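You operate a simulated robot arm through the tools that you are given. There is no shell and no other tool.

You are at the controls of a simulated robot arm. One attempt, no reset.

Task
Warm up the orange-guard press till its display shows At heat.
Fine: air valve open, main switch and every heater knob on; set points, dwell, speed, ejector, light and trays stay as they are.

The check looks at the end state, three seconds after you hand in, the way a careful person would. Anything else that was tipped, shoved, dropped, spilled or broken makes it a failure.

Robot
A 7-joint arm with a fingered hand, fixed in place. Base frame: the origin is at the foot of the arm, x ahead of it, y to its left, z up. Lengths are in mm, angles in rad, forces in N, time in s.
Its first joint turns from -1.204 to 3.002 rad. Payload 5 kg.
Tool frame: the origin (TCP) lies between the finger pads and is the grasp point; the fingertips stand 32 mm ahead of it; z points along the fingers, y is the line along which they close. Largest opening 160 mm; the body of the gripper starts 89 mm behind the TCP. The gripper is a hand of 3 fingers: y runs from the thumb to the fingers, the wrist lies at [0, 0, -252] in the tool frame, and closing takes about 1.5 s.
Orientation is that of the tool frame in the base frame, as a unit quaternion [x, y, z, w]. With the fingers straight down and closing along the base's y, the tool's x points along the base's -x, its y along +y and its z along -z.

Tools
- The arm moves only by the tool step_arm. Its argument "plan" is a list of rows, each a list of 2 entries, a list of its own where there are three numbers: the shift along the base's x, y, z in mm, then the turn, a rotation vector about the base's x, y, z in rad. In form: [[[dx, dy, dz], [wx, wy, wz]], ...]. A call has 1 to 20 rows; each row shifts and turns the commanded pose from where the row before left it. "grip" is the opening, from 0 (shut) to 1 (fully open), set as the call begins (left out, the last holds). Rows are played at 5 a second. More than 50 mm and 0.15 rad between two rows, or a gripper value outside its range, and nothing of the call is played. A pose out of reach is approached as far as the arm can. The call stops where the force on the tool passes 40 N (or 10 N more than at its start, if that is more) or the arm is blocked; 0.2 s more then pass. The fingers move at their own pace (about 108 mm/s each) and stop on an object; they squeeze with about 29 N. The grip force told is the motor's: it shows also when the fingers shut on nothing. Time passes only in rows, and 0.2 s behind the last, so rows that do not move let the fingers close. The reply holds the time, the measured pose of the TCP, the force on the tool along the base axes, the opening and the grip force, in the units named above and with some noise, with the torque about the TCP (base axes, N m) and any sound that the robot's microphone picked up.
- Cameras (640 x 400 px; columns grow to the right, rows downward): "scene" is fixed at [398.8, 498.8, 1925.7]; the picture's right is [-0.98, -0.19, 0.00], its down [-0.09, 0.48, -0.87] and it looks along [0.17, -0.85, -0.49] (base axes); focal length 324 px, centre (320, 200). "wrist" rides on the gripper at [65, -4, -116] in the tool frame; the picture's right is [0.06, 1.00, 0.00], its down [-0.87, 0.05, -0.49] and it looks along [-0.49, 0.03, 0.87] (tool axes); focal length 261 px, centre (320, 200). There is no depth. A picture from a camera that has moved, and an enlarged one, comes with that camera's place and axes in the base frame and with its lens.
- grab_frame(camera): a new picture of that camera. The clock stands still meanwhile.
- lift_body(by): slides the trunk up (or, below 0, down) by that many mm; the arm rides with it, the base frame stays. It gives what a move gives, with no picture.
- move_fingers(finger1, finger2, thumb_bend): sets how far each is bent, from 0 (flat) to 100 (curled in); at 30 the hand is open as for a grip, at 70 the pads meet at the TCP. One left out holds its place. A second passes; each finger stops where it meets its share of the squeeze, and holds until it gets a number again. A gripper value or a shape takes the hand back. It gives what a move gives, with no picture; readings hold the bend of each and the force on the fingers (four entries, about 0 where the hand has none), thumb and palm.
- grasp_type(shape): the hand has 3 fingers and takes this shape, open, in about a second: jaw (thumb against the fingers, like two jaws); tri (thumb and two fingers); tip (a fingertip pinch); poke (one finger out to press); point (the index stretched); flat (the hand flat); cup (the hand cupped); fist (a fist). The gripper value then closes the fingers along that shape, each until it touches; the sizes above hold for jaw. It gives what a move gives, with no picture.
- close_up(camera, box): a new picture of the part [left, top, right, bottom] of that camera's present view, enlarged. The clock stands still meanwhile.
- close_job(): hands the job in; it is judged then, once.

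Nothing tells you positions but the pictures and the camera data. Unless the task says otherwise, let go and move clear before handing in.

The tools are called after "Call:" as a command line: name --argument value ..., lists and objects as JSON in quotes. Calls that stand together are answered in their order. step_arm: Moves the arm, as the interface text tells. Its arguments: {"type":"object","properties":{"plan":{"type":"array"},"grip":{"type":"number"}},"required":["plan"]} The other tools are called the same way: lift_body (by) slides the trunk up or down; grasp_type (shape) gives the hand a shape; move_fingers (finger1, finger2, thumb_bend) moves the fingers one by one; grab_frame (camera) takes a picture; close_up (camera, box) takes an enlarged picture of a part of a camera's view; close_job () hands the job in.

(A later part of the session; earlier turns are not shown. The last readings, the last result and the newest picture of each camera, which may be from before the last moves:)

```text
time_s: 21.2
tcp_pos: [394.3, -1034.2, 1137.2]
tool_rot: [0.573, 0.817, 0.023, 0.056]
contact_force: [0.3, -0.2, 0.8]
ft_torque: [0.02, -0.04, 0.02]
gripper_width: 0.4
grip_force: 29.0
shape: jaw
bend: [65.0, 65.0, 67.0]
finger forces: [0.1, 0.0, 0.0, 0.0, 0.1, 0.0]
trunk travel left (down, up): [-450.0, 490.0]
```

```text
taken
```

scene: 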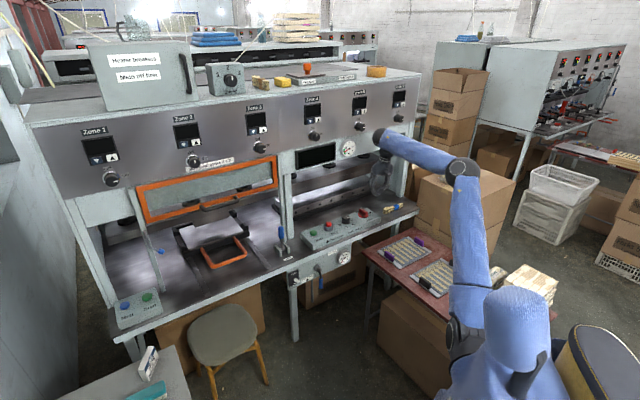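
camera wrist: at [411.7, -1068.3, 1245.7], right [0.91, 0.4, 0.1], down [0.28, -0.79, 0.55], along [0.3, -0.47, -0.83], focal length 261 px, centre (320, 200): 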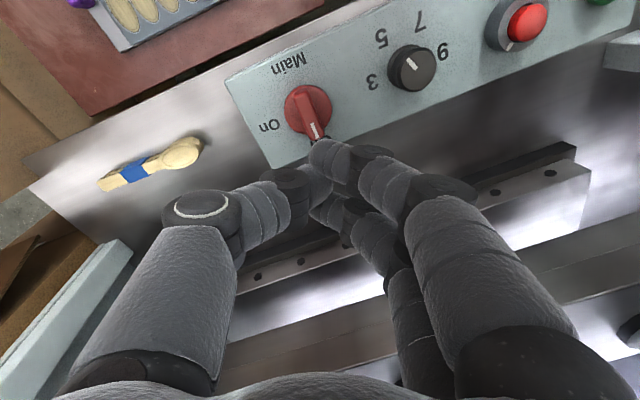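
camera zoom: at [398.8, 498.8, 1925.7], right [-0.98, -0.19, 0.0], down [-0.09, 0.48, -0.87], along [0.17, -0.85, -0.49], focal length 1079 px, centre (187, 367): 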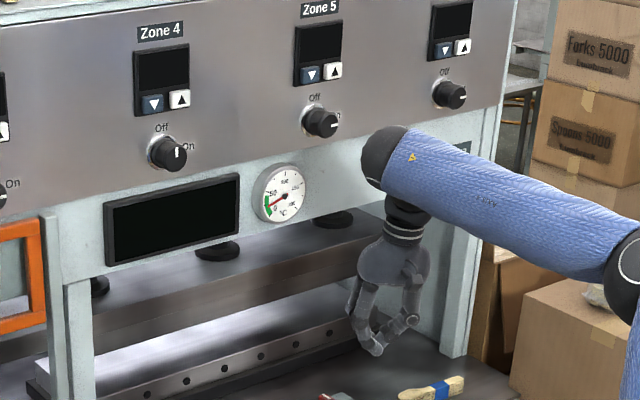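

Backed off cleanly. Before going on I'll check that the trays and the table beside the upper arm were not disturbed.

Call:
close_up --camera "scene" --box '[350, 210, 530, 330]'

Call:
grab_frame --camera "wrist"

```text
3.33 times, centred on (440, 270) of scene
camera zoom: at [398.8, 498.8, 1925.7], right [-0.98, -0.19, 0.0], down [-0.09, 0.48, -0.87], along [0.17, -0.85, -0.49], focal length 1079 px, centre (-80, -33)
```

zoom: 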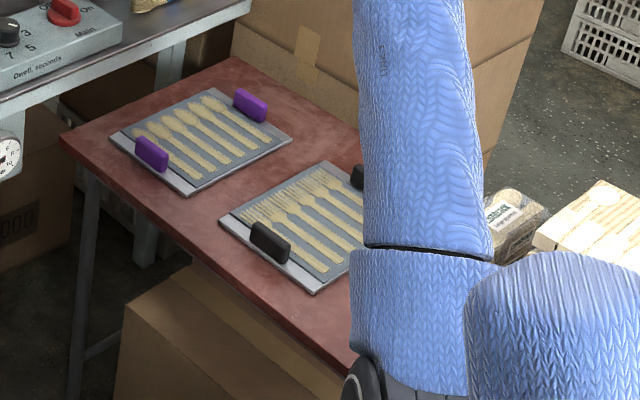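

```text
taken
camera wrist: at [356.4, -971.3, 1247.6], right [0.91, 0.4, 0.1], down [0.28, -0.78, 0.55], along [0.3, -0.47, -0.83], focal length 261 px, centre (320, 200)
```

wrist: 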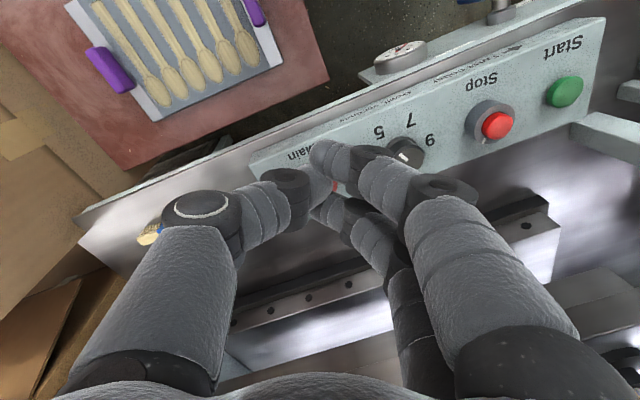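

Trays and controls look undisturbed. I'll make the tool exactly vertical here in free space and test whether the wrist can roll far enough to cover the quarter turn the Main handle needs.

Call:
step_arm --plan '[[[0, 0, 0], [0.025, 0.12, 0]], [[0, 0, 0], [0, 0, -0.142]], [[0, 0, 0], [0, 0, -0.142]], [[0, 0, 0], [0, 0, -0.142]], [[0, 0, 0], [0, 0, -0.142]], [[0, 0, 0], [0, 0, -0.142]], [[0, 0, 0], [0, 0, -0.142]], [[0, 0, 0], [0, 0, -0.142]], [[0, 0, 0], [0, 0, -0.142]]]'

```text
time_s: 23.2
tcp_pos: [393.4, -1035.8, 1135.8]
tool_rot: [0.925, 0.38, -0.002, -0.001]
contact_force: [0.0, -0.1, 0.6]
ft_torque: [-0.03, -0.03, 0.04]
gripper_width: 0.1
grip_force: 29.1
shape: jaw
bend: [65.0, 65.0, 67.0]
finger forces: [0.0, 0.0, 0.0, 0.1, 0.1, 0.0]
trunk travel left (down, up): [-450.0, 490.0]
```

The wrist rolls the full quarter turn without trouble. Now I'll rotate back so the closing axis is across the red ridge, lower to about z≈1035, and approach the point above Main in small steps with the hand part-open.

Call:
step_arm --grip 0.4 --plan '[[[0, 0, -9], [0, 0, 0.1428]], [[0, 0, -9], [0, 0, 0.1428]], [[0, 0, -9], [0, 0, 0.1428]], [[0, 0, -9], [0, 0, 0.1428]], [[0, 0, -9], [0, 0, 0.1428]], [[0, 0, -9], [0, 0, 0.1428]], [[0, 0, -9], [0, 0, 0.1428]], [[0, 0, -9], [0, 0, 0.1428]], [[0, 0, -9], [0, 0, 0.1428]], [[0, 0, -9], [0, 0, 0.1428]], [[0, 0, -9], [0, 0, 0.1428]]]'

Call:
step_arm --plan '[[[13, -19, 0], [0, 0, 0]], [[13, -19, 0], [0, 0, 0]], [[0, 0, 0], [0, 0, 0]]]'

Call:
grab_frame --camera "wrist"

```text
time_s: 25.6
tcp_pos: [395.6, -1034.9, 1036.4]
tool_rot: [0.384, 0.923, 0.0, 0.001]
contact_force: [1.1, 0.4, -0.5]
ft_torque: [0.03, -0.02, 0.01]
gripper_width: 63.4
grip_force: 0.1
shape: jaw
bend: [73.0, 73.0, 70.0]
finger forces: [0.0, 0.0, 0.1, 0.0, 0.0, 0.0]
trunk travel left (down, up): [-450.0, 490.0]
```

```text
time_s: 26.4
tcp_pos: [421.3, -1072.5, 1038.7]
tool_rot: [0.384, 0.923, -0.001, 0.001]
contact_force: [0.3, 0.8, 0.8]
ft_torque: [0.01, -0.03, 0.0]
gripper_width: 63.7
grip_force: 0.1
shape: jaw
bend: [73.0, 73.0, 70.0]
finger forces: [0.0, 0.1, 0.0, 0.0, 0.0, 0.1]
trunk travel left (down, up): [-450.0, 490.0]
```

```text
taken
camera wrist: at [373.5, -1029.7, 1154.1], right [0.66, 0.75, 0.0], down [0.65, -0.58, 0.49], along [0.37, -0.33, -0.87], focal length 261 px, centre (320, 200)
```

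wrist: 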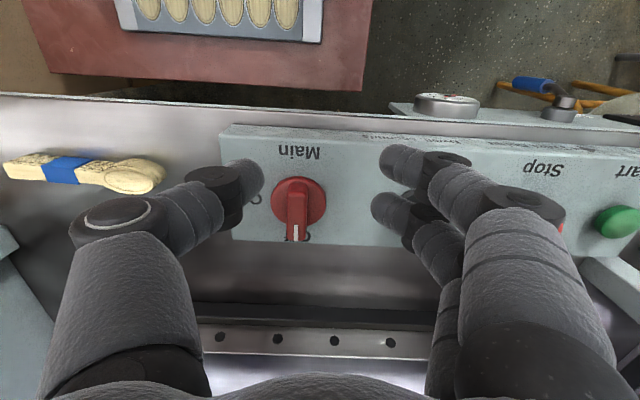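

The vertical view works well: the red handle is straddled between thumb (left in the picture) and fingers (right), and its pivot triangulates to about (462,-1138). I'll keep moving above it in small steps.

Call:
step_arm --plan '[[[10, -16, 0], [0, 0, 0]], [[10, -16, 0], [0, 0, 0]], [[10, -16, 0], [0, 0, 0]], [[0, 0, 0], [0, 0, 0]]]'

Call:
grab_frame --camera "wrist"

Call:
close_up --camera "scene" --box '[310, 110, 450, 230]'

```text
time_s: 27.4
tcp_pos: [452.9, -1120.4, 1036.7]
tool_rot: [0.384, 0.923, -0.002, 0.0]
contact_force: [0.8, 0.0, 0.1]
ft_torque: [-0.01, 0.0, 0.02]
gripper_width: 63.8
grip_force: 0.1
shape: jaw
bend: [73.0, 73.0, 70.0]
finger forces: [0.0, 0.0, 0.0, 0.0, 0.1, 0.0]
trunk travel left (down, up): [-450.0, 490.0]
```

```text
taken
camera wrist: at [404.1, -1078.0, 1153.7], right [0.66, 0.75, 0.0], down [0.65, -0.58, 0.49], along [0.37, -0.33, -0.87], focal length 261 px, centre (320, 200)
```

wrist: 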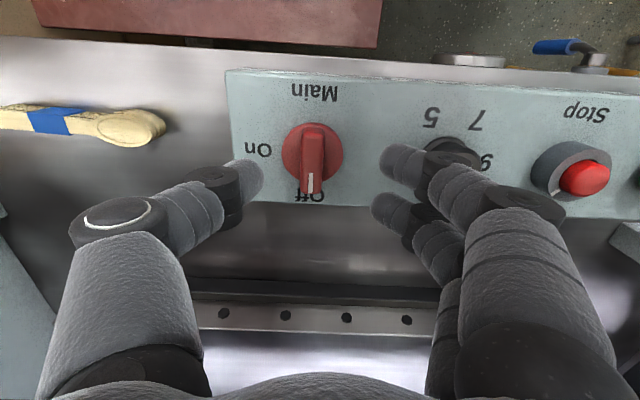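

```text
3.33 times, centred on (380, 170) of scene
camera zoom: at [398.8, 498.8, 1925.7], right [-0.98, -0.19, 0.0], down [-0.09, 0.48, -0.87], along [0.17, -0.85, -0.49], focal length 1079 px, centre (120, 300)
```

zoom: 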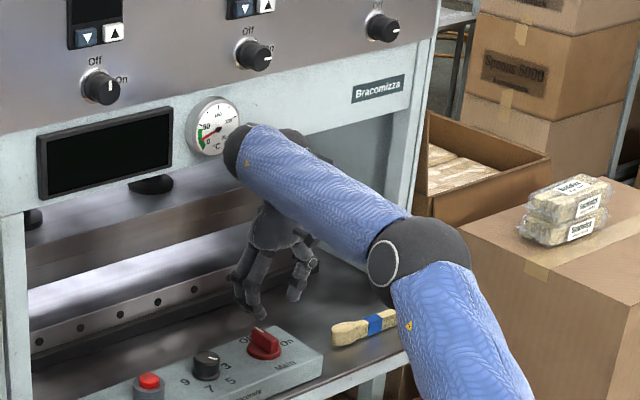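

Aligned within about 17 mm. The handle centre is about 15 mm further along the press depth and 6 mm to the right, so I'll centre over it, come down to z≈995 and check again.

Call:
step_arm --plan '[[[4, -8, 0], [0, 0, 0]], [[3, -7, -10], [0, 0, 0]], [[0, 0, -15], [0, 0, 0]], [[0, 0, -15], [0, 0, 0]], [[0, 0, 0], [0, 0, 0]]]'

Call:
grab_frame --camera "wrist"

Call:
close_up --camera "scene" --box '[320, 170, 420, 240]'

```text
time_s: 28.6
tcp_pos: [457.6, -1136.1, 997.3]
tool_rot: [0.384, 0.923, -0.001, 0.0]
contact_force: [0.4, 0.2, 0.1]
ft_torque: [-0.01, 0.0, 0.01]
gripper_width: 63.6
grip_force: 0.1
shape: jaw
bend: [73.0, 73.0, 70.0]
finger forces: [0.0, 0.1, 0.0, 0.1, 0.0, 0.1]
trunk travel left (down, up): [-450.0, 490.0]
```

```text
taken
camera wrist: at [410.2, -1092.8, 1113.3], right [0.66, 0.75, 0.0], down [0.65, -0.58, 0.49], along [0.37, -0.33, -0.87], focal length 261 px, centre (320, 200)
```

wrist: 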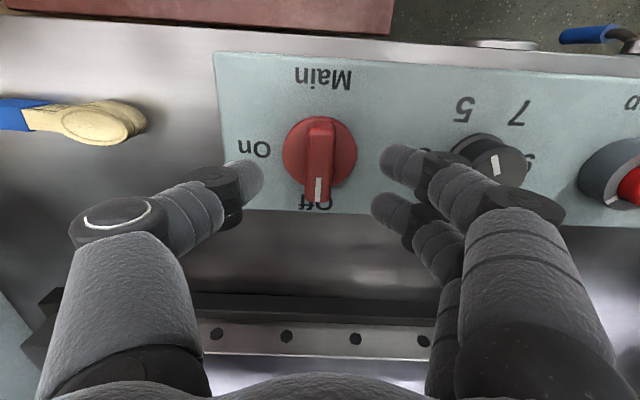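

```text
5.71 times, centred on (370, 205) of scene
camera zoom: at [398.8, 498.8, 1925.7], right [-0.98, -0.19, 0.0], down [-0.09, 0.48, -0.87], along [0.17, -0.85, -0.49], focal length 1850 px, centre (34, 171)
```

zoom: 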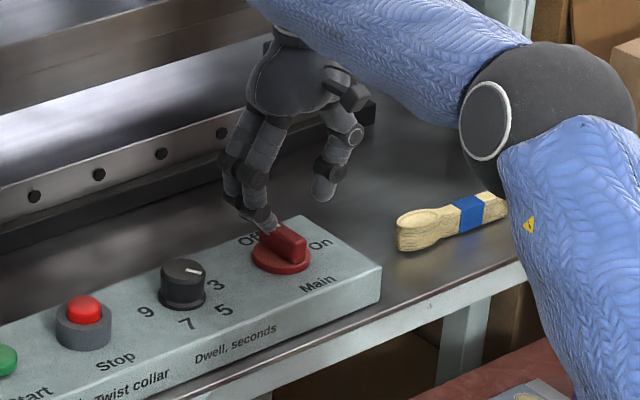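

The handle is now centred between thumb and fingers. I'll descend to grip height, z≈957, and check that the force stays at zero.

Call:
step_arm --plan '[[[1, -1, -14], [0, 0, 0]], [[0, 0, -13], [0, 0, 0]], [[0, 0, -13], [0, 0, 0]], [[0, 0, 0], [0, 0, 0]]]'

Call:
grab_frame --camera "wrist"

Call:
close_up --camera "scene" --box '[330, 185, 410, 235]'

```text
time_s: 29.6
tcp_pos: [459.2, -1136.9, 955.2]
tool_rot: [0.385, 0.923, -0.001, 0.001]
contact_force: [0.2, 0.4, 0.7]
ft_torque: [0.02, -0.03, 0.01]
gripper_width: 63.6
grip_force: 0.0
shape: jaw
bend: [73.0, 73.0, 70.0]
finger forces: [0.0, 0.1, 0.1, 0.0, 0.0, 0.0]
trunk travel left (down, up): [-450.0, 490.0]
```

```text
taken
camera wrist: at [410.7, -1092.9, 1072.5], right [0.66, 0.75, 0.0], down [0.65, -0.58, 0.49], along [0.37, -0.33, -0.87], focal length 261 px, centre (320, 200)
```

wrist: 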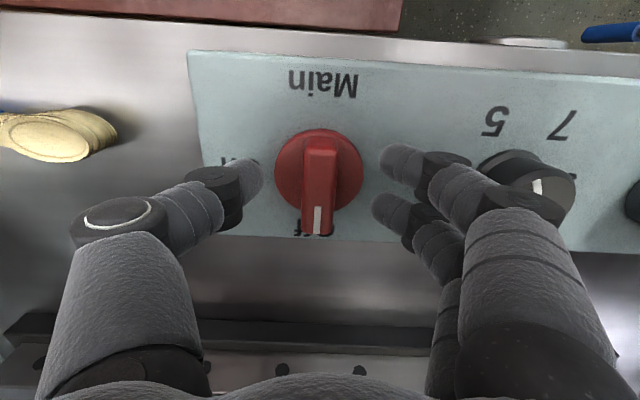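

```text
8.00 times, centred on (370, 210) of scene
camera zoom: at [398.8, 498.8, 1925.7], right [-0.98, -0.19, 0.0], down [-0.09, 0.48, -0.87], along [0.17, -0.85, -0.49], focal length 2590 px, centre (-80, 120)
```

zoom: 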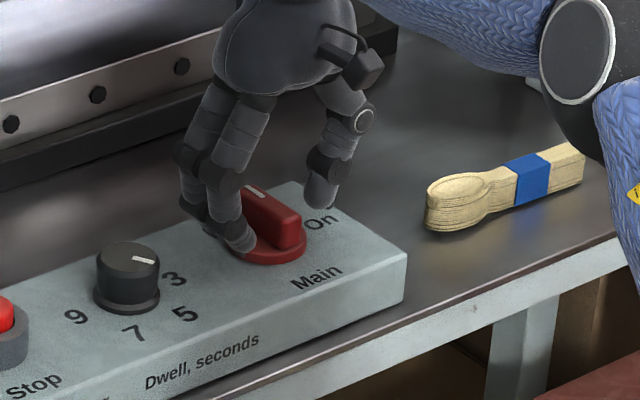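

The fingertips straddle the ridge symmetrically at mid-height with no contact force. I'll close on it.

Call:
step_arm --grip 0 --plan '[[[0, 0, 0], [0, 0, 0]], [[0, 0, 0], [0, 0, 0]], [[0, 0, 0], [0, 0, 0]], [[0, 0, 0], [0, 0, 0]], [[0, 0, 0], [0, 0, 0]], [[0, 0, 0], [0, 0, 0]]]'

Call:
grab_frame --camera "wrist"

```text
time_s: 31.0
tcp_pos: [458.2, -1136.2, 955.0]
tool_rot: [0.384, 0.923, 0.0, 0.0]
contact_force: [0.0, 1.7, -3.5]
ft_torque: [0.02, -0.01, -0.01]
gripper_width: 14.4
grip_force: 29.0
shape: jaw
bend: [72.0, 72.0, 70.0]
finger forces: [13.1, 13.2, 0.0, 0.0, 25.3, 0.0]
trunk travel left (down, up): [-450.0, 490.0]
```

```text
taken
camera wrist: at [410.6, -1093.3, 1071.9], right [0.66, 0.75, 0.0], down [0.65, -0.58, 0.49], along [0.37, -0.33, -0.87], focal length 261 px, centre (320, 200)
```

wrist: 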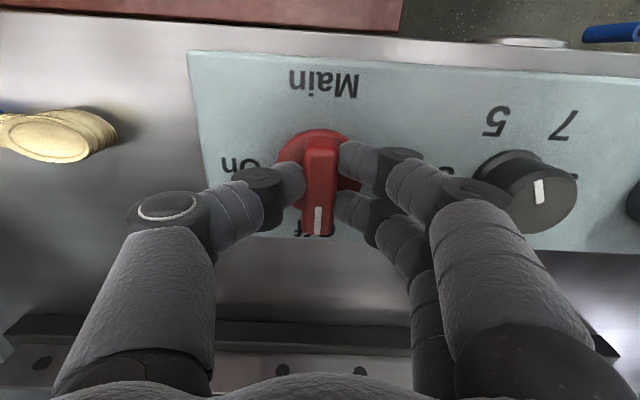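

Firm grip on the ridge (about 14 mm wide, forces balanced). Now I'll twist it clockwise as seen from above, a third of the way first, watching the torque.

Call:
step_arm --plan '[[[0, 0, 0], [0, 0, -0.13]], [[0, 0, 0], [0, 0, -0.13]], [[0, 0, 0], [0, 0, -0.13]], [[0, 0, 0], [0, 0, -0.13]]]'

Call:
grab_frame --camera "wrist"

```text
time_s: 32.0
tcp_pos: [460.2, -1136.2, 955.7]
tool_rot: [0.609, 0.793, 0.0, 0.0]
contact_force: [6.0, 15.5, -9.7]
ft_torque: [0.35, -0.2, 0.12]
gripper_width: 13.7
grip_force: 29.4
shape: jaw
bend: [71.0, 71.0, 70.0]
finger forces: [15.8, 16.2, 0.0, 0.0, 22.5, 0.0]
trunk travel left (down, up): [-450.0, 490.0]
```

```text
taken
camera wrist: at [440.9, -1073.9, 1072.3], right [0.95, 0.32, 0.0], down [0.28, -0.83, 0.49], along [0.15, -0.47, -0.87], focal length 261 px, centre (320, 200)
```

wrist: 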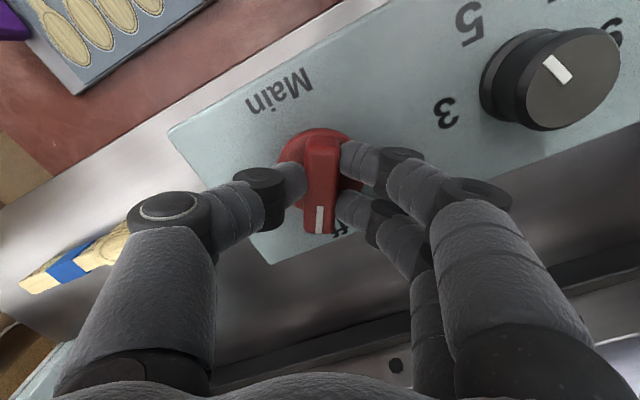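

The handle turns with the hand. There's a modest side force from a small centring offset, so I'll ease that out while I continue.

Call:
step_arm --plan '[[[0.5, 1.2, 0], [0, 0, -0.13]], [[0.5, 1.2, 0], [0, 0, -0.13]], [[0.3, 0.5, 0], [0, 0, -0.13]], [[0.3, 0.5, 0], [0, 0, -0.13]]]'

Call:
grab_frame --camera "wrist"

```text
time_s: 33.0
tcp_pos: [461.7, -1134.4, 955.0]
tool_rot: [0.793, 0.609, -0.001, 0.0]
contact_force: [14.8, -2.4, -2.7]
ft_torque: [-0.12, -0.46, 0.12]
gripper_width: 13.8
grip_force: 28.9
shape: jaw
bend: [71.0, 71.0, 70.0]
finger forces: [17.5, 18.1, 0.0, 0.0, 20.9, 0.0]
trunk travel left (down, up): [-450.0, 490.0]
```

```text
taken
camera wrist: at [476.3, -1070.5, 1072.0], right [0.98, -0.2, 0.0], down [-0.17, -0.85, 0.49], along [-0.1, -0.48, -0.87], focal length 261 px, centre (320, 200)
```

wrist: 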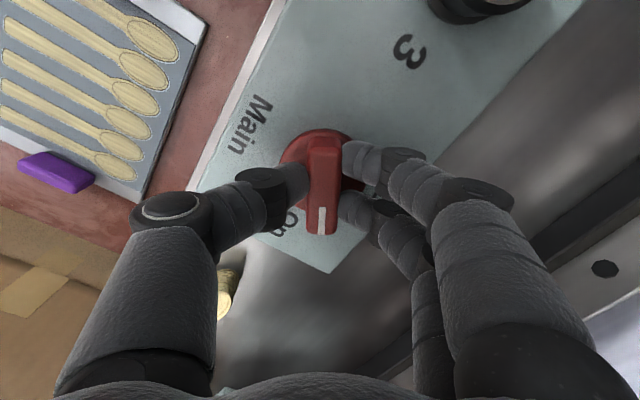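

It's at about 60° and heading toward "On". I'll finish the quarter turn.

Call:
step_arm --plan '[[[1.2, -0.5, 0], [0, 0, -0.132]], [[1.0, -0.5, 0], [0, 0, -0.132]], [[0.5, -0.5, 0], [0, 0, -0.132]], [[0.3, -0.5, 0], [0, 0, -0.132]]]'

Call:
grab_frame --camera "wrist"

Call:
grab_frame --camera "scene"

```text
time_s: 34.0
tcp_pos: [464.6, -1135.9, 956.7]
tool_rot: [0.924, 0.382, -0.001, -0.001]
contact_force: [14.8, 3.2, -1.2]
ft_torque: [-0.02, -0.45, 0.07]
gripper_width: 13.7
grip_force: 29.0
shape: jaw
bend: [71.0, 72.0, 70.0]
finger forces: [16.1, 15.6, 0.1, 0.0, 24.5, 0.0]
trunk travel left (down, up): [-450.0, 490.0]
```

```text
taken
camera wrist: at [510.0, -1087.0, 1072.0], right [0.75, -0.66, 0.0], down [-0.58, -0.65, 0.49], along [-0.33, -0.37, -0.87], focal length 261 px, centre (320, 200)
```

wrist: 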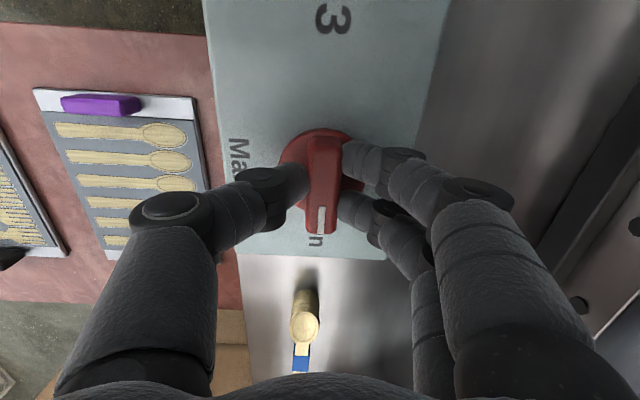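

```text
taken
```

scene: 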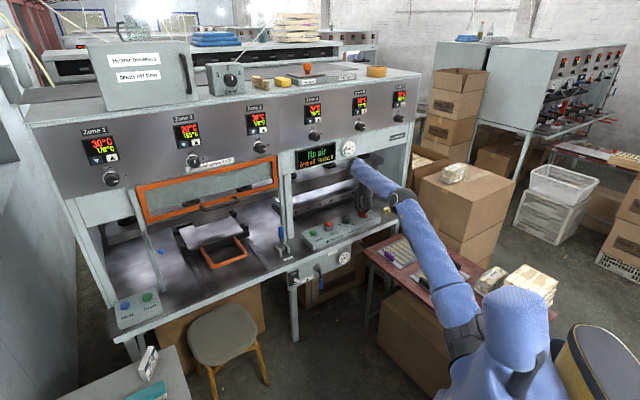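

The displays lit up, so Main is On. I'll enlarge the main display and the zone displays.

Call:
close_up --camera "scene" --box '[285, 135, 365, 180]'

Call:
close_up --camera "scene" --box '[70, 110, 220, 195]'

Call:
close_up --camera "scene" --box '[230, 80, 420, 160]'

```text
8.00 times, centred on (325, 158) of scene
camera zoom: at [398.8, 498.8, 1925.7], right [-0.98, -0.19, 0.0], down [-0.09, 0.48, -0.87], along [0.17, -0.85, -0.49], focal length 2590 px, centre (280, 540)
```

zoom: 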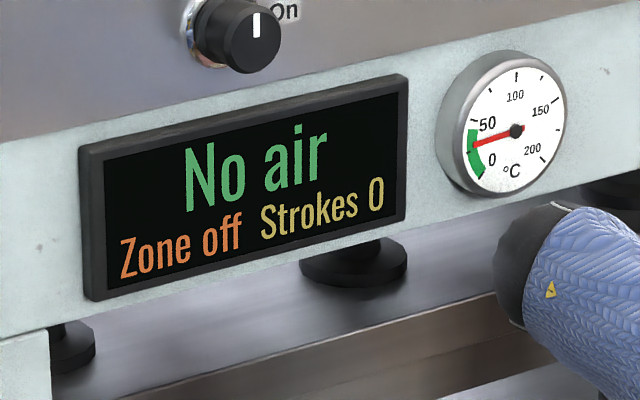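

```text
4.27 times, centred on (145, 152) of scene
camera zoom: at [398.8, 498.8, 1925.7], right [-0.98, -0.19, 0.0], down [-0.09, 0.48, -0.87], along [0.17, -0.85, -0.49], focal length 1382 px, centre (1067, 403)
```

zoom: 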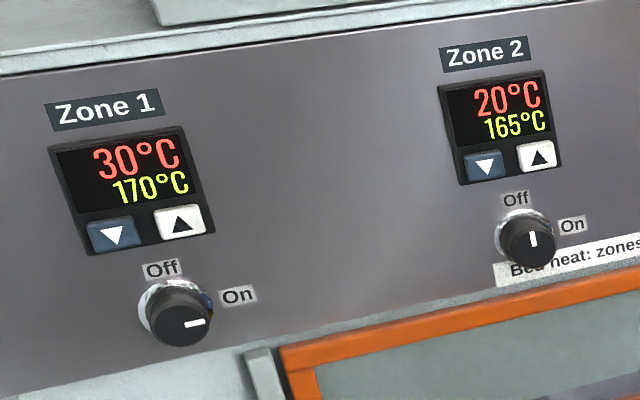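

```text
3.37 times, centred on (325, 120) of scene
camera zoom: at [398.8, 498.8, 1925.7], right [-0.98, -0.19, 0.0], down [-0.09, 0.48, -0.87], along [0.17, -0.85, -0.49], focal length 1091 px, centre (303, 470)
```

zoom: 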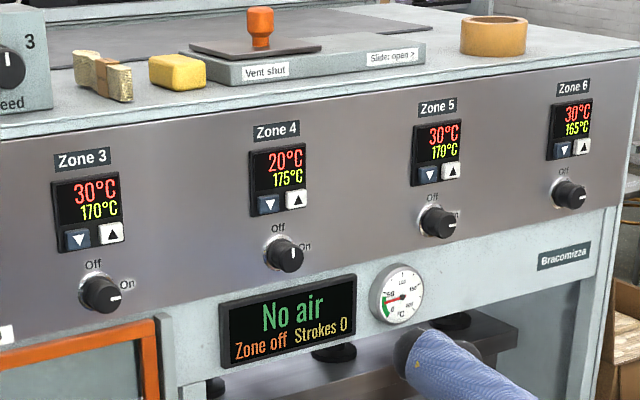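

The display reads "No air / Zone off", which matches what's left: open the air valve and switch on zones 2 and 4. The breakers look fine. I'll release the handle and rise straight up.

Call:
step_arm --grip 0.35 --plan '[[[0, 0, 0], [0, 0, 0]], [[0, 0, 0], [0, 0, 0]], [[0, 0, 0], [0, 0, 0]], [[0, 0, 0], [0, 0, 0]], [[0, 0, 15], [0, 0, 0]], [[0, 0, 25], [0, 0, 0]], [[0, 0, 30], [0, 0, 0]], [[0, 0, 30], [0, 0, 0]]]'

Call:
grab_frame --camera "wrist"

Call:
close_up --camera "scene" --box '[290, 190, 410, 290]'

```text
time_s: 35.8
tcp_pos: [463.6, -1137.0, 1056.9]
tool_rot: [0.924, 0.382, -0.001, -0.001]
contact_force: [0.6, 0.1, -0.2]
ft_torque: [-0.01, 0.0, 0.0]
gripper_width: 55.6
grip_force: 0.1
shape: jaw
bend: [73.0, 73.0, 70.0]
finger forces: [0.1, 0.0, 0.0, 0.0, 0.0, 0.0]
trunk travel left (down, up): [-450.0, 490.0]
```

```text
taken
camera wrist: at [508.2, -1088.5, 1173.1], right [0.75, -0.66, 0.0], down [-0.58, -0.65, 0.49], along [-0.33, -0.37, -0.87], focal length 261 px, centre (320, 200)
```

wrist: 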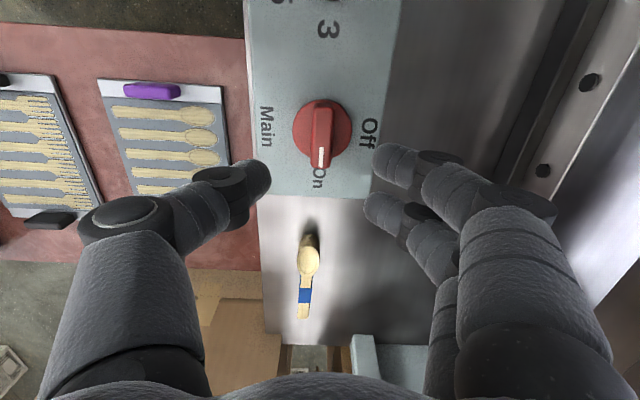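

```text
4.00 times, centred on (350, 240) of scene
camera zoom: at [398.8, 498.8, 1925.7], right [-0.98, -0.19, 0.0], down [-0.09, 0.48, -0.87], along [0.17, -0.85, -0.49], focal length 1295 px, centre (200, 40)
```

zoom: 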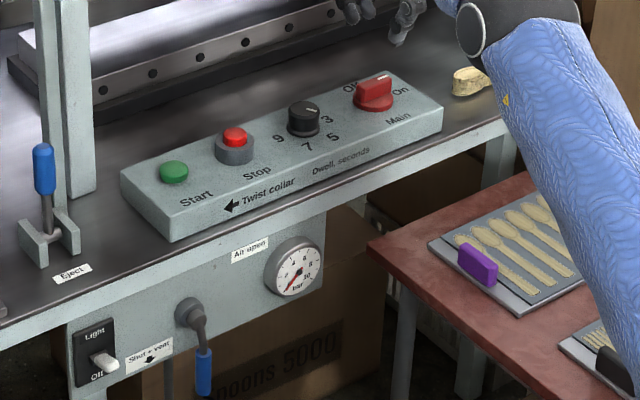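

Main is On and released. I'll quickly confirm the dwell knob hasn't shifted before moving on to the air valve.

Call:
close_up --camera "scene" --box '[295, 200, 375, 250]'

Call:
close_up --camera "scene" --box '[285, 240, 365, 300]'

```text
8.00 times, centred on (335, 225) of scene
camera zoom: at [398.8, 498.8, 1925.7], right [-0.98, -0.19, 0.0], down [-0.09, 0.48, -0.87], along [0.17, -0.85, -0.49], focal length 2590 px, centre (200, 0)
```

zoom: 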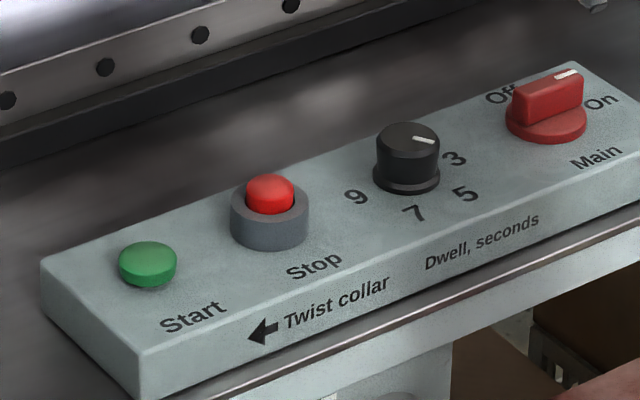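

```text
6.67 times, centred on (325, 270) of scene
camera zoom: at [398.8, 498.8, 1925.7], right [-0.98, -0.19, 0.0], down [-0.09, 0.48, -0.87], along [0.17, -0.85, -0.49], focal length 2158 px, centre (287, -267)
```

zoom: 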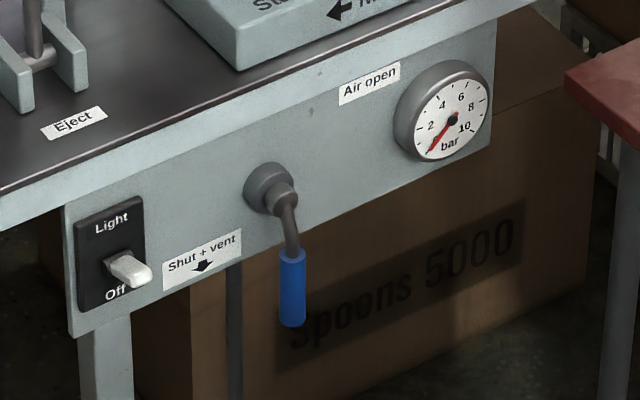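

Dwell and everything else on the box is unchanged. The valve lever hangs down at "Shut + vent" with its hub near (675,-812,740), and it should swing to the right toward "Air open". I'll lift clear, roll back, and swing over in front of the valve.

Call:
step_arm --plan '[[[-13, 13, 8], [0, 0, 0]], [[-13, 13, 8], [0, 0, 0.1428]], [[-13, 13, 8], [0, 0, 0.1428]], [[-13, 13, 8], [0, 0, 0.1428]], [[-13, 13, 8], [0, 0, 0.1428]], [[-13, 13, 8], [0, 0, 0.1428]], [[-13, 13, 5], [0, 0, 0.1428]], [[-13, 13, 5], [0, 0, 0.1428]], [[-13, 13, 0], [0, 0, 0.1428]], [[-13, 13, 0], [0, 0, 0.1428]], [[-13, 13, 0], [0, 0, 0.1428]], [[-13, 13, 0], [0, 0, 0.1428]]]'

Call:
step_arm --plan '[[[33, 33, 0], [0, 0, 0]], [[33, 33, 0], [0, 0, 0]], [[33, 33, 0], [0, 0, 0]], [[33, 33, 0], [0, 0, 0]], [[33, 33, 0], [-0.092, -0.092, 0]], [[33, 33, 0], [-0.092, -0.092, 0]], [[33, 33, 0], [-0.092, -0.092, 0]], [[33, 33, 0], [-0.092, -0.092, 0]]]'

Call:
grab_frame --camera "scene"

Call:
grab_frame --camera "wrist"

```text
time_s: 38.4
tcp_pos: [304.8, -978.4, 1115.9]
tool_rot: [0.383, 0.924, -0.002, 0.001]
contact_force: [0.1, 0.6, 0.1]
ft_torque: [-0.01, 0.0, 0.01]
gripper_width: 55.6
grip_force: 0.1
shape: jaw
bend: [73.0, 73.0, 70.0]
finger forces: [0.0, 0.0, 0.0, 0.1, 0.0, 0.1]
trunk travel left (down, up): [-450.0, 490.0]
```

```text
time_s: 40.2
tcp_pos: [571.7, -716.3, 1116.4]
tool_rot: [0.372, 0.892, -0.099, 0.238]
contact_force: [0.3, -0.6, -0.2]
ft_torque: [-0.02, 0.0, 0.01]
gripper_width: 55.7
grip_force: 0.0
shape: jaw
bend: [73.0, 73.0, 70.0]
finger forces: [0.0, 0.0, 0.0, 0.0, 0.0, 0.0]
trunk travel left (down, up): [-450.0, 490.0]
```

```text
taken
```

scene: 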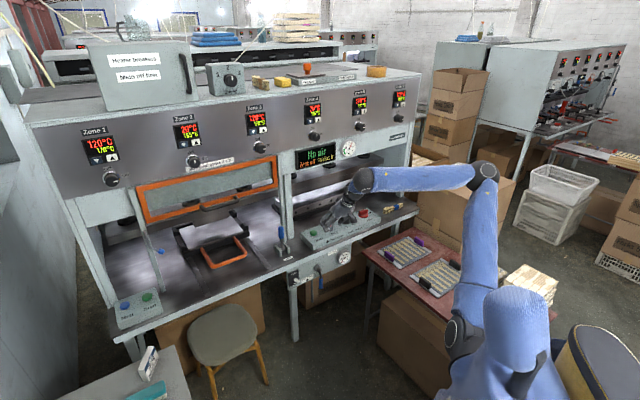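

```text
taken
camera wrist: at [490.4, -638.4, 1184.9], right [0.67, 0.74, -0.03], down [0.39, -0.32, 0.86], along [0.63, -0.59, -0.51], focal length 261 px, centre (320, 200)
```

wrist: 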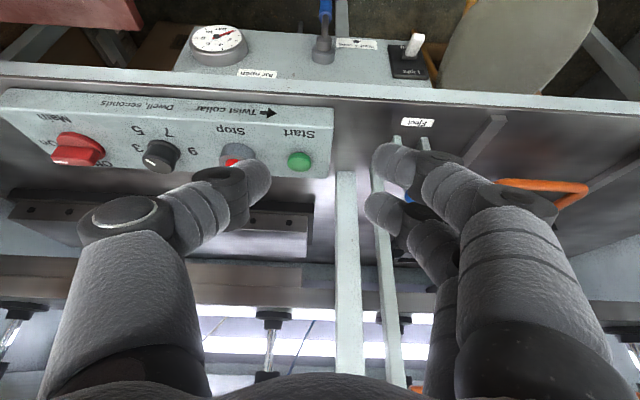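

The zones that are on are heating (zone 1 reads 120°C). The hand is now in line with the valve, clear of the tray table, so I'll lower the trunk to bring it to valve height.

Call:
lift_body --by -200

Call:
grab_frame --camera "wrist"

Call:
grab_frame --camera "scene"

```text
time_s: 42.4
tcp_pos: [572.6, -718.4, 915.3]
tool_rot: [0.37, 0.892, -0.099, 0.238]
contact_force: [-0.1, -0.5, 0.4]
ft_torque: [-0.01, 0.0, -0.01]
gripper_width: 55.8
grip_force: 0.0
shape: jaw
bend: [73.0, 73.0, 70.0]
finger forces: [0.0, 0.0, 0.1, 0.0, 0.0, 0.0]
trunk travel left (down, up): [-250.0, 690.0]
```

```text
taken
camera wrist: at [490.1, -638.6, 984.9], right [0.67, 0.74, -0.03], down [0.4, -0.32, 0.86], along [0.63, -0.59, -0.51], focal length 261 px, centre (320, 200)
```

wrist: 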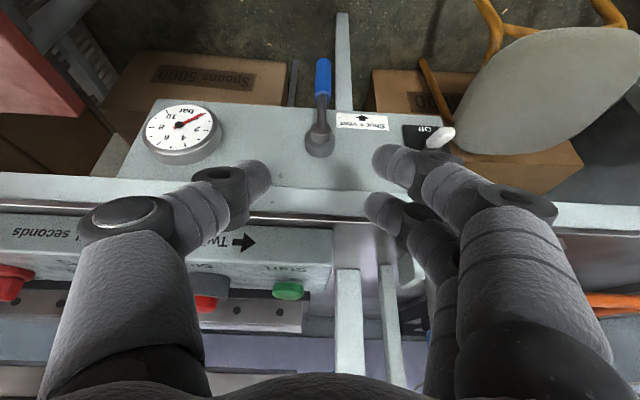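

```text
taken
```

scene: 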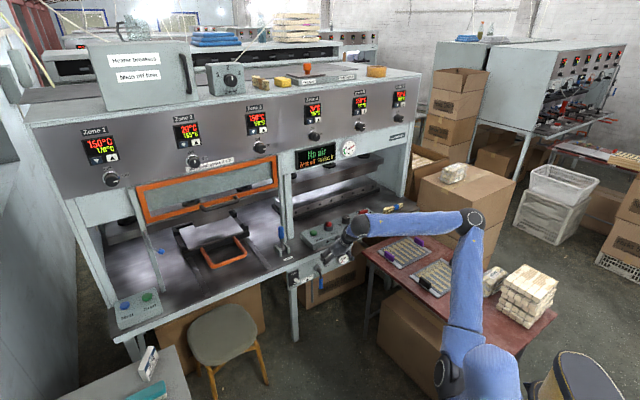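

Good view of the valve: lever straight down, gauge to its right. I'll lower further and pitch the hand up toward horizontal, still well in front of the bench, to measure the lever squarely.

Call:
step_arm --plan '[[[-4, 4, -20], [-0.092, -0.092, 0]], [[-4, 4, -20], [-0.092, -0.092, 0]], [[-4, 4, -20], [-0.092, -0.092, 0]], [[-4, 4, -20], [-0.092, -0.092, 0]], [[0, 0, -20], [0, 0, 0]], [[0, 0, -20], [0, 0, 0]], [[0, 0, -20], [0, 0, 0]]]'

Call:
grab_frame --camera "wrist"

Call:
grab_frame --camera "scene"

```text
time_s: 44.0
tcp_pos: [557.8, -700.5, 774.0]
tool_rot: [0.333, 0.801, -0.19, 0.46]
contact_force: [0.8, -0.7, 0.2]
ft_torque: [-0.03, -0.03, -0.03]
gripper_width: 55.6
grip_force: 0.1
shape: jaw
bend: [73.0, 73.0, 70.0]
finger forces: [0.0, 0.0, 0.0, 0.1, 0.1, 0.0]
trunk travel left (down, up): [-250.0, 690.0]
```

```text
taken
camera wrist: at [461.9, -610.1, 777.6], right [0.68, 0.73, -0.05], down [0.05, 0.03, 1.0], along [0.73, -0.69, -0.01], focal length 261 px, centre (320, 200)
```

wrist: 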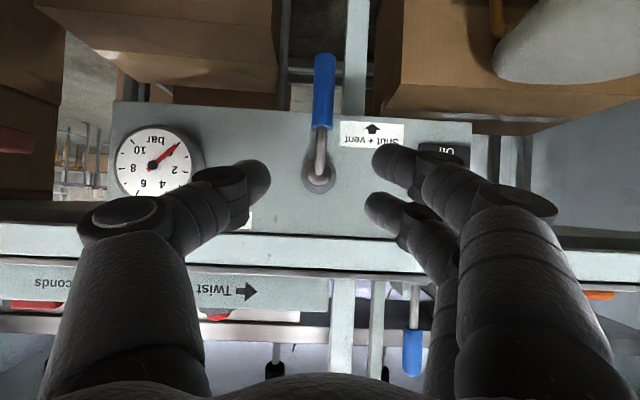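

```text
taken
```

scene: 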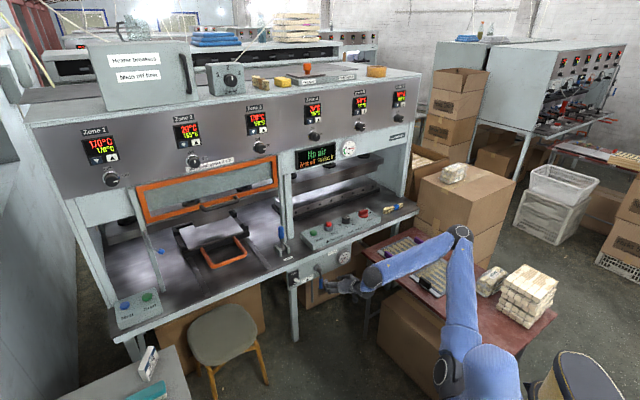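

Triangulating the two views, the lever's blue grip is at depth ≈1011 mm, lateral ≈100 mm, z from 704 to 636, with the pivot at z≈751. There's about 45 mm of space behind it. I'll level the hand and lower it, then test in free air that the wrist can make the counter-clockwise quarter roll that follows the lever.

Call:
step_arm --plan '[[[0, 0, -23], [-0.0925, -0.0925, 0]], [[0, 0, -23], [-0.0925, -0.0925, 0]], [[0, 0, -23], [-0.0925, -0.0925, 0]], [[0, 0, -23], [-0.0925, -0.0925, 0]], [[0, 0, 0], [0, 0, 0]]]'

Call:
step_arm --plan '[[[0, 0, 0], [-0.101, 0.101, 0]], [[0, 0, 0], [-0.101, 0.101, 0]], [[0, 0, 0], [-0.101, 0.101, 0]], [[0, 0, 0], [-0.101, 0.101, 0]], [[0, 0, 0], [-0.101, 0.101, 0]], [[0, 0, 0], [-0.101, 0.101, 0]], [[0, 0, 0], [-0.101, 0.101, 0]], [[0, 0, 0], [-0.101, 0.101, 0]], [[0, 0, 0], [-0.101, 0.101, 0]], [[0, 0, 0], [-0.101, 0.101, 0]], [[0, 0, 0], [-0.101, 0.101, 0]]]'

```text
time_s: 45.2
tcp_pos: [557.6, -701.6, 683.4]
tool_rot: [0.274, 0.654, -0.268, 0.652]
contact_force: [-2.0, 0.3, -5.1]
ft_torque: [-0.37, -0.34, 0.17]
gripper_width: 56.0
grip_force: 0.1
shape: jaw
bend: [73.0, 73.0, 70.0]
finger forces: [0.0, 0.0, 0.0, 0.0, 0.0, 0.0]
trunk travel left (down, up): [-250.0, 690.0]
```

```text
time_s: 47.6
tcp_pos: [556.3, -700.0, 684.7]
tool_rot: [0.27, -0.653, 0.655, -0.268]
contact_force: [0.7, 0.2, 0.1]
ft_torque: [0.01, 0.05, -0.01]
gripper_width: 55.9
grip_force: 0.1
shape: jaw
bend: [73.0, 73.0, 70.0]
finger forces: [0.1, 0.0, 0.0, 0.0, 0.1, 0.1]
trunk travel left (down, up): [-250.0, 690.0]
```

The roll works. There was a brief 5 N reading during the levelling move that has since gone, so I'll check the surroundings before continuing.

Call:
grab_frame --camera "scene"

Call:
close_up --camera "scene" --box '[280, 210, 480, 350]'

Call:
grab_frame --camera "wrist"

```text
taken
```

scene: 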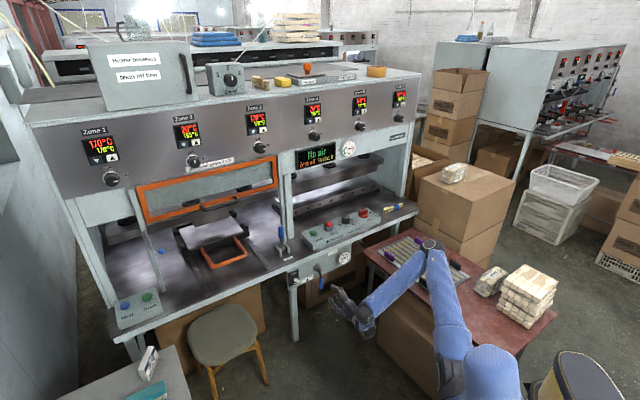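

```text
2.86 times, centred on (380, 280) of scene
camera zoom: at [398.8, 498.8, 1925.7], right [-0.98, -0.19, 0.0], down [-0.09, 0.48, -0.87], along [0.17, -0.85, -0.49], focal length 925 px, centre (149, -29)
```

zoom: 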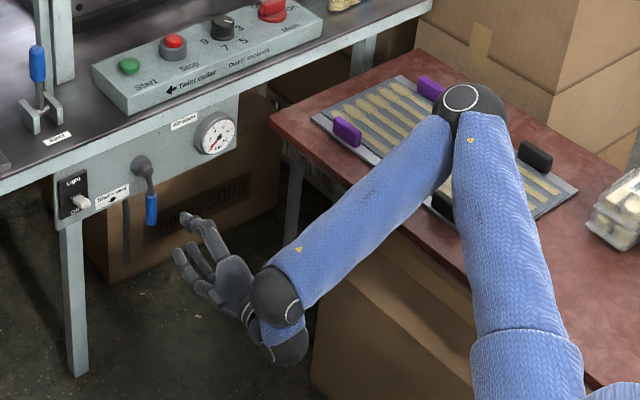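

```text
taken
camera wrist: at [430.2, -664.7, 689.0], right [-0.04, -0.05, -1.0], down [0.27, 0.96, -0.06], along [0.96, -0.27, -0.03], focal length 261 px, centre (320, 200)
```

wrist: 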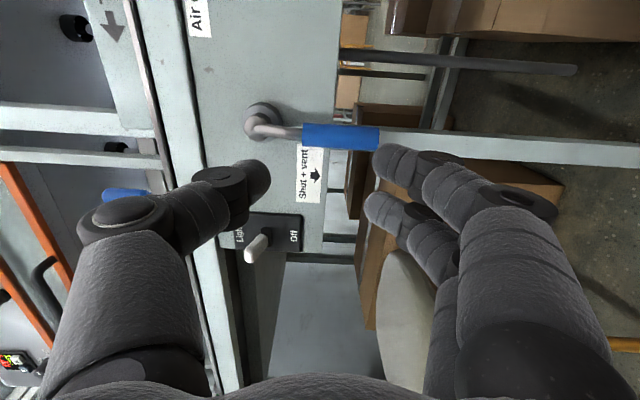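

Nothing was touched: trays, cartons and stool are in place, and the elbow is well above the table. I'll roll back upright and check alignment with the lever.

Call:
step_arm --plan '[[[0, 0, 0], [0.101, -0.101, 0]], [[0, 0, 0], [0.101, -0.101, 0]], [[0, 0, 0], [0.101, -0.101, 0]], [[0, 0, 0], [0.101, -0.101, 0]], [[0, 0, 0], [0.101, -0.101, 0]], [[0, 0, 0], [0.101, -0.101, 0]], [[0, 0, 0], [0.101, -0.101, 0]], [[0, 0, 0], [0.101, -0.101, 0]], [[0, 0, 0], [0.101, -0.101, 0]], [[0, 0, 0], [0.101, -0.101, 0]], [[0, 0, 0], [0.101, -0.101, 0]]]'

Call:
grab_frame --camera "wrist"

```text
time_s: 50.0
tcp_pos: [556.1, -700.8, 683.4]
tool_rot: [0.272, 0.654, -0.269, 0.652]
contact_force: [0.0, -0.4, -0.5]
ft_torque: [-0.01, -0.02, -0.02]
gripper_width: 56.0
grip_force: 0.1
shape: jaw
bend: [73.0, 73.0, 70.0]
finger forces: [0.0, 0.0, 0.1, 0.0, 0.0, 0.1]
trunk travel left (down, up): [-250.0, 690.0]
```

```text
taken
camera wrist: at [472.9, -621.0, 620.2], right [0.71, 0.71, -0.06], down [-0.31, 0.38, 0.87], along [0.64, -0.6, 0.49], focal length 261 px, centre (320, 200)
```

wrist: 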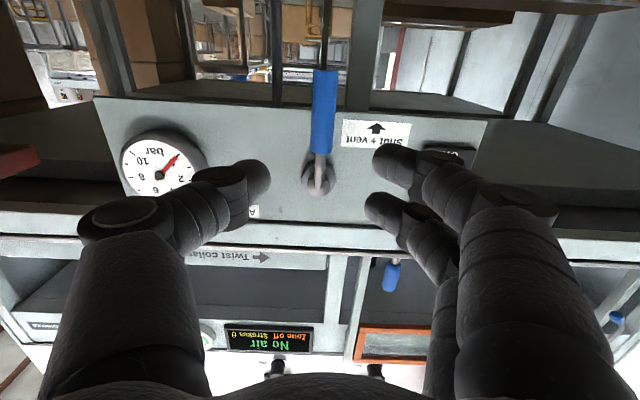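

The tool axis points right at the blue grip, aligned within about a millimetre. I'll move forward so the fingertips straddle the grip, stopping short of the panel behind it.

Call:
step_arm --grip 0.3 --plan '[[[18, -18, 0], [0, 0, 0]], [[18, -18, 0], [0, 0, 0]], [[18, -18, 0], [0, 0, 0]], [[10, -10, 0], [0, 0, 0]], [[0, 0, 0], [0, 0, 0]]]'

Call:
grab_frame --camera "wrist"

Call:
close_up --camera "scene" --box '[270, 220, 390, 310]'

```text
time_s: 51.2
tcp_pos: [622.2, -765.6, 685.7]
tool_rot: [0.272, 0.655, -0.27, 0.651]
contact_force: [0.4, 0.2, 0.2]
ft_torque: [0.01, 0.04, -0.1]
gripper_width: 48.1
grip_force: 0.0
shape: jaw
bend: [73.0, 73.0, 70.0]
finger forces: [0.1, 0.0, 0.1, 0.0, 0.1, 0.0]
trunk travel left (down, up): [-250.0, 690.0]
```

```text
taken
camera wrist: at [537.1, -686.4, 621.3], right [0.71, 0.71, -0.06], down [-0.31, 0.38, 0.87], along [0.64, -0.6, 0.49], focal length 261 px, centre (320, 200)
```

wrist: 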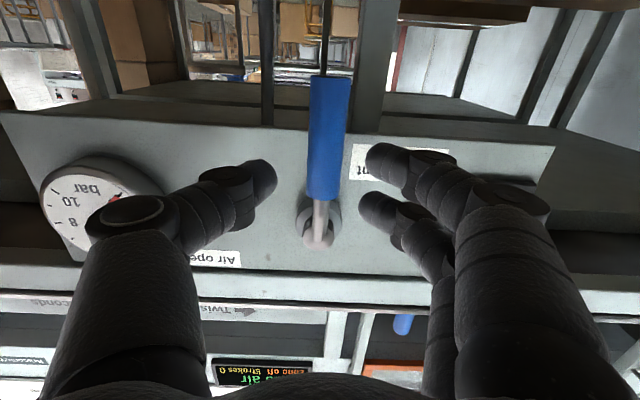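

```text
4.44 times, centred on (330, 265) of scene
camera zoom: at [398.8, 498.8, 1925.7], right [-0.98, -0.19, 0.0], down [-0.09, 0.48, -0.87], along [0.17, -0.85, -0.49], focal length 1439 px, centre (276, -89)
```

zoom: 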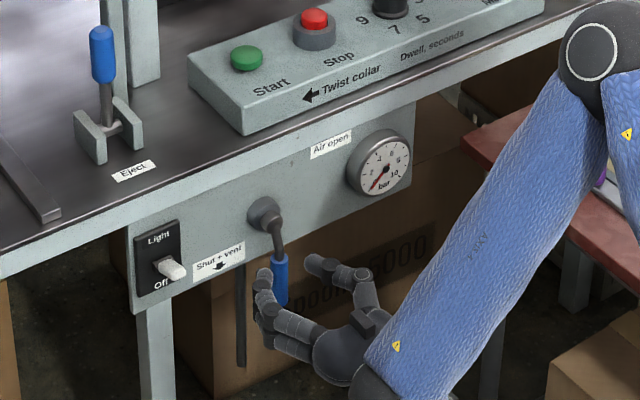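

Fingertips are just either side of the blue grip and centred. I'll go another 12 mm forward, then close on it.

Call:
step_arm --plan '[[[9, -9, 0], [0, 0, 0]], [[0, 0, 0], [0, 0, 0]]]'

Call:
step_arm --grip 0 --plan '[[[0, 0, 0], [0, 0, 0]], [[0, 0, 0], [0, 0, 0]], [[0, 0, 0], [0, 0, 0]], [[0, 0, 0], [0, 0, 0]], [[0, 0, 0], [0, 0, 0]], [[0, 0, 0], [0, 0, 0]]]'

Call:
grab_frame --camera "wrist"

```text
time_s: 51.8
tcp_pos: [629.9, -774.9, 684.3]
tool_rot: [0.272, 0.655, -0.269, 0.652]
contact_force: [1.4, 0.8, -0.1]
ft_torque: [0.01, 0.04, -0.05]
gripper_width: 48.1
grip_force: 0.1
shape: jaw
bend: [73.0, 73.0, 70.0]
finger forces: [0.0, 0.1, 0.0, 0.0, 0.0, 0.1]
trunk travel left (down, up): [-250.0, 690.0]
```

```text
time_s: 53.2
tcp_pos: [629.2, -775.3, 684.4]
tool_rot: [0.271, 0.654, -0.269, 0.652]
contact_force: [2.8, -2.6, -0.4]
ft_torque: [-0.04, 0.0, 0.05]
gripper_width: 15.9
grip_force: 28.9
shape: jaw
bend: [72.0, 72.0, 70.0]
finger forces: [12.0, 12.5, 0.0, 0.0, 23.5, 0.0]
trunk travel left (down, up): [-250.0, 690.0]
```

```text
taken
camera wrist: at [545.5, -695.7, 620.4], right [0.71, 0.71, -0.06], down [-0.31, 0.38, 0.87], along [0.64, -0.6, 0.49], focal length 261 px, centre (320, 200)
```

wrist: 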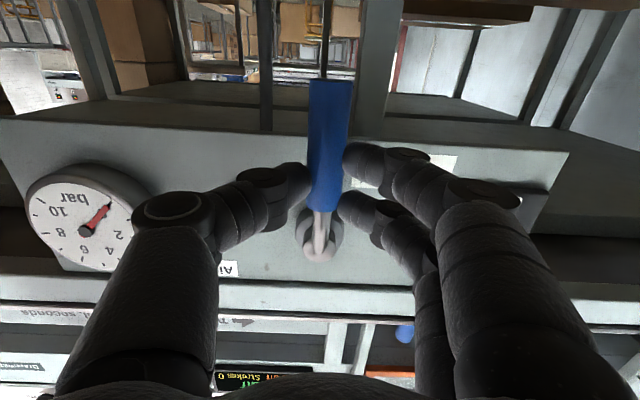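

The grip is firm on the lever. I'll follow its arc (radius ≈67 mm about the pivot), rolling with it, and start with the first 25° to see how the force looks.

Call:
step_arm --plan '[[[-6.74, -6.74, 0.68], [-0.101, 0.101, 0]], [[-6.6, -6.6, 2.03], [-0.101, 0.101, 0]], [[-6.34, -6.34, 3.35], [-0.101, 0.101, 0]]]'

Call:
grab_frame --camera "wrist"

```text
time_s: 54.0
tcp_pos: [610.7, -792.9, 690.7]
tool_rot: [0.127, 0.697, -0.403, 0.58]
contact_force: [7.1, 4.0, 7.8]
ft_torque: [-0.14, -0.08, 0.23]
gripper_width: 15.6
grip_force: 28.8
shape: jaw
bend: [72.0, 72.0, 70.0]
finger forces: [12.7, 14.1, 0.0, 0.0, 22.5, 0.0]
trunk travel left (down, up): [-250.0, 690.0]
```

```text
taken
camera wrist: at [508.4, -733.0, 634.6], right [0.62, 0.62, -0.47], down [-0.05, 0.64, 0.77], along [0.78, -0.45, 0.43], focal length 261 px, centre (320, 200)
```

wrist: 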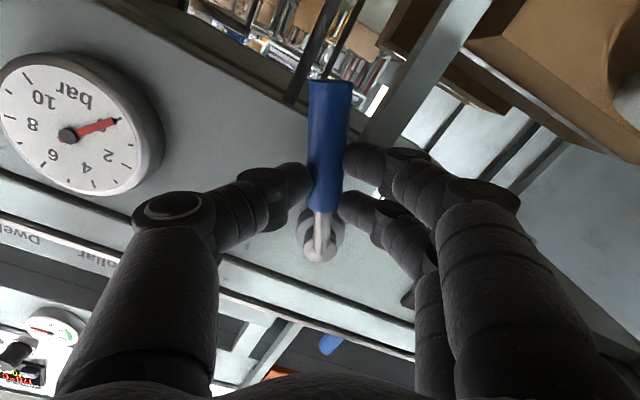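

The lever follows with low force. Continuing the arc with a slight inward correction.

Call:
step_arm --plan '[[[-5.8, -5.8, 5.0], [-0.101, 0.101, 0]], [[-5.2, -5.2, 6.1], [-0.101, 0.101, 0]], [[-4.6, -4.6, 7.0], [-0.101, 0.101, 0]], [[-3.9, -3.9, 7.8], [-0.101, 0.101, 0]]]'

Call:
grab_frame --camera "wrist"

```text
time_s: 55.0
tcp_pos: [592.4, -812.5, 716.7]
tool_rot: [-0.075, 0.704, -0.55, 0.443]
contact_force: [12.3, 13.8, 5.9]
ft_torque: [-0.13, 0.05, 0.47]
gripper_width: 15.8
grip_force: 29.1
shape: jaw
bend: [72.0, 72.0, 70.0]
finger forces: [13.0, 16.2, 0.0, 0.1, 22.7, 0.1]
trunk travel left (down, up): [-250.0, 690.0]
```

```text
taken
camera wrist: at [471.7, -769.8, 685.7], right [0.34, 0.34, -0.87], down [0.19, 0.88, 0.42], along [0.92, -0.32, 0.24], focal length 261 px, centre (320, 200)
```

wrist: 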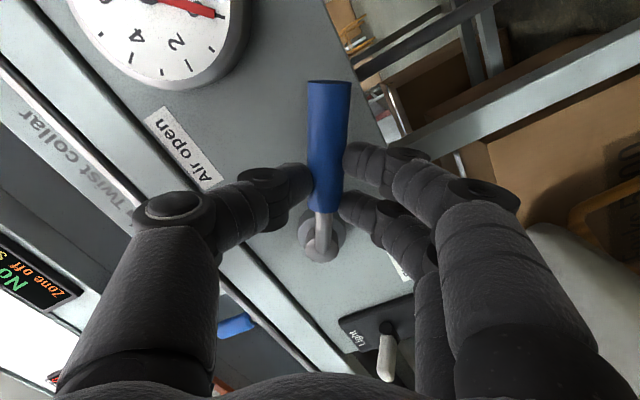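

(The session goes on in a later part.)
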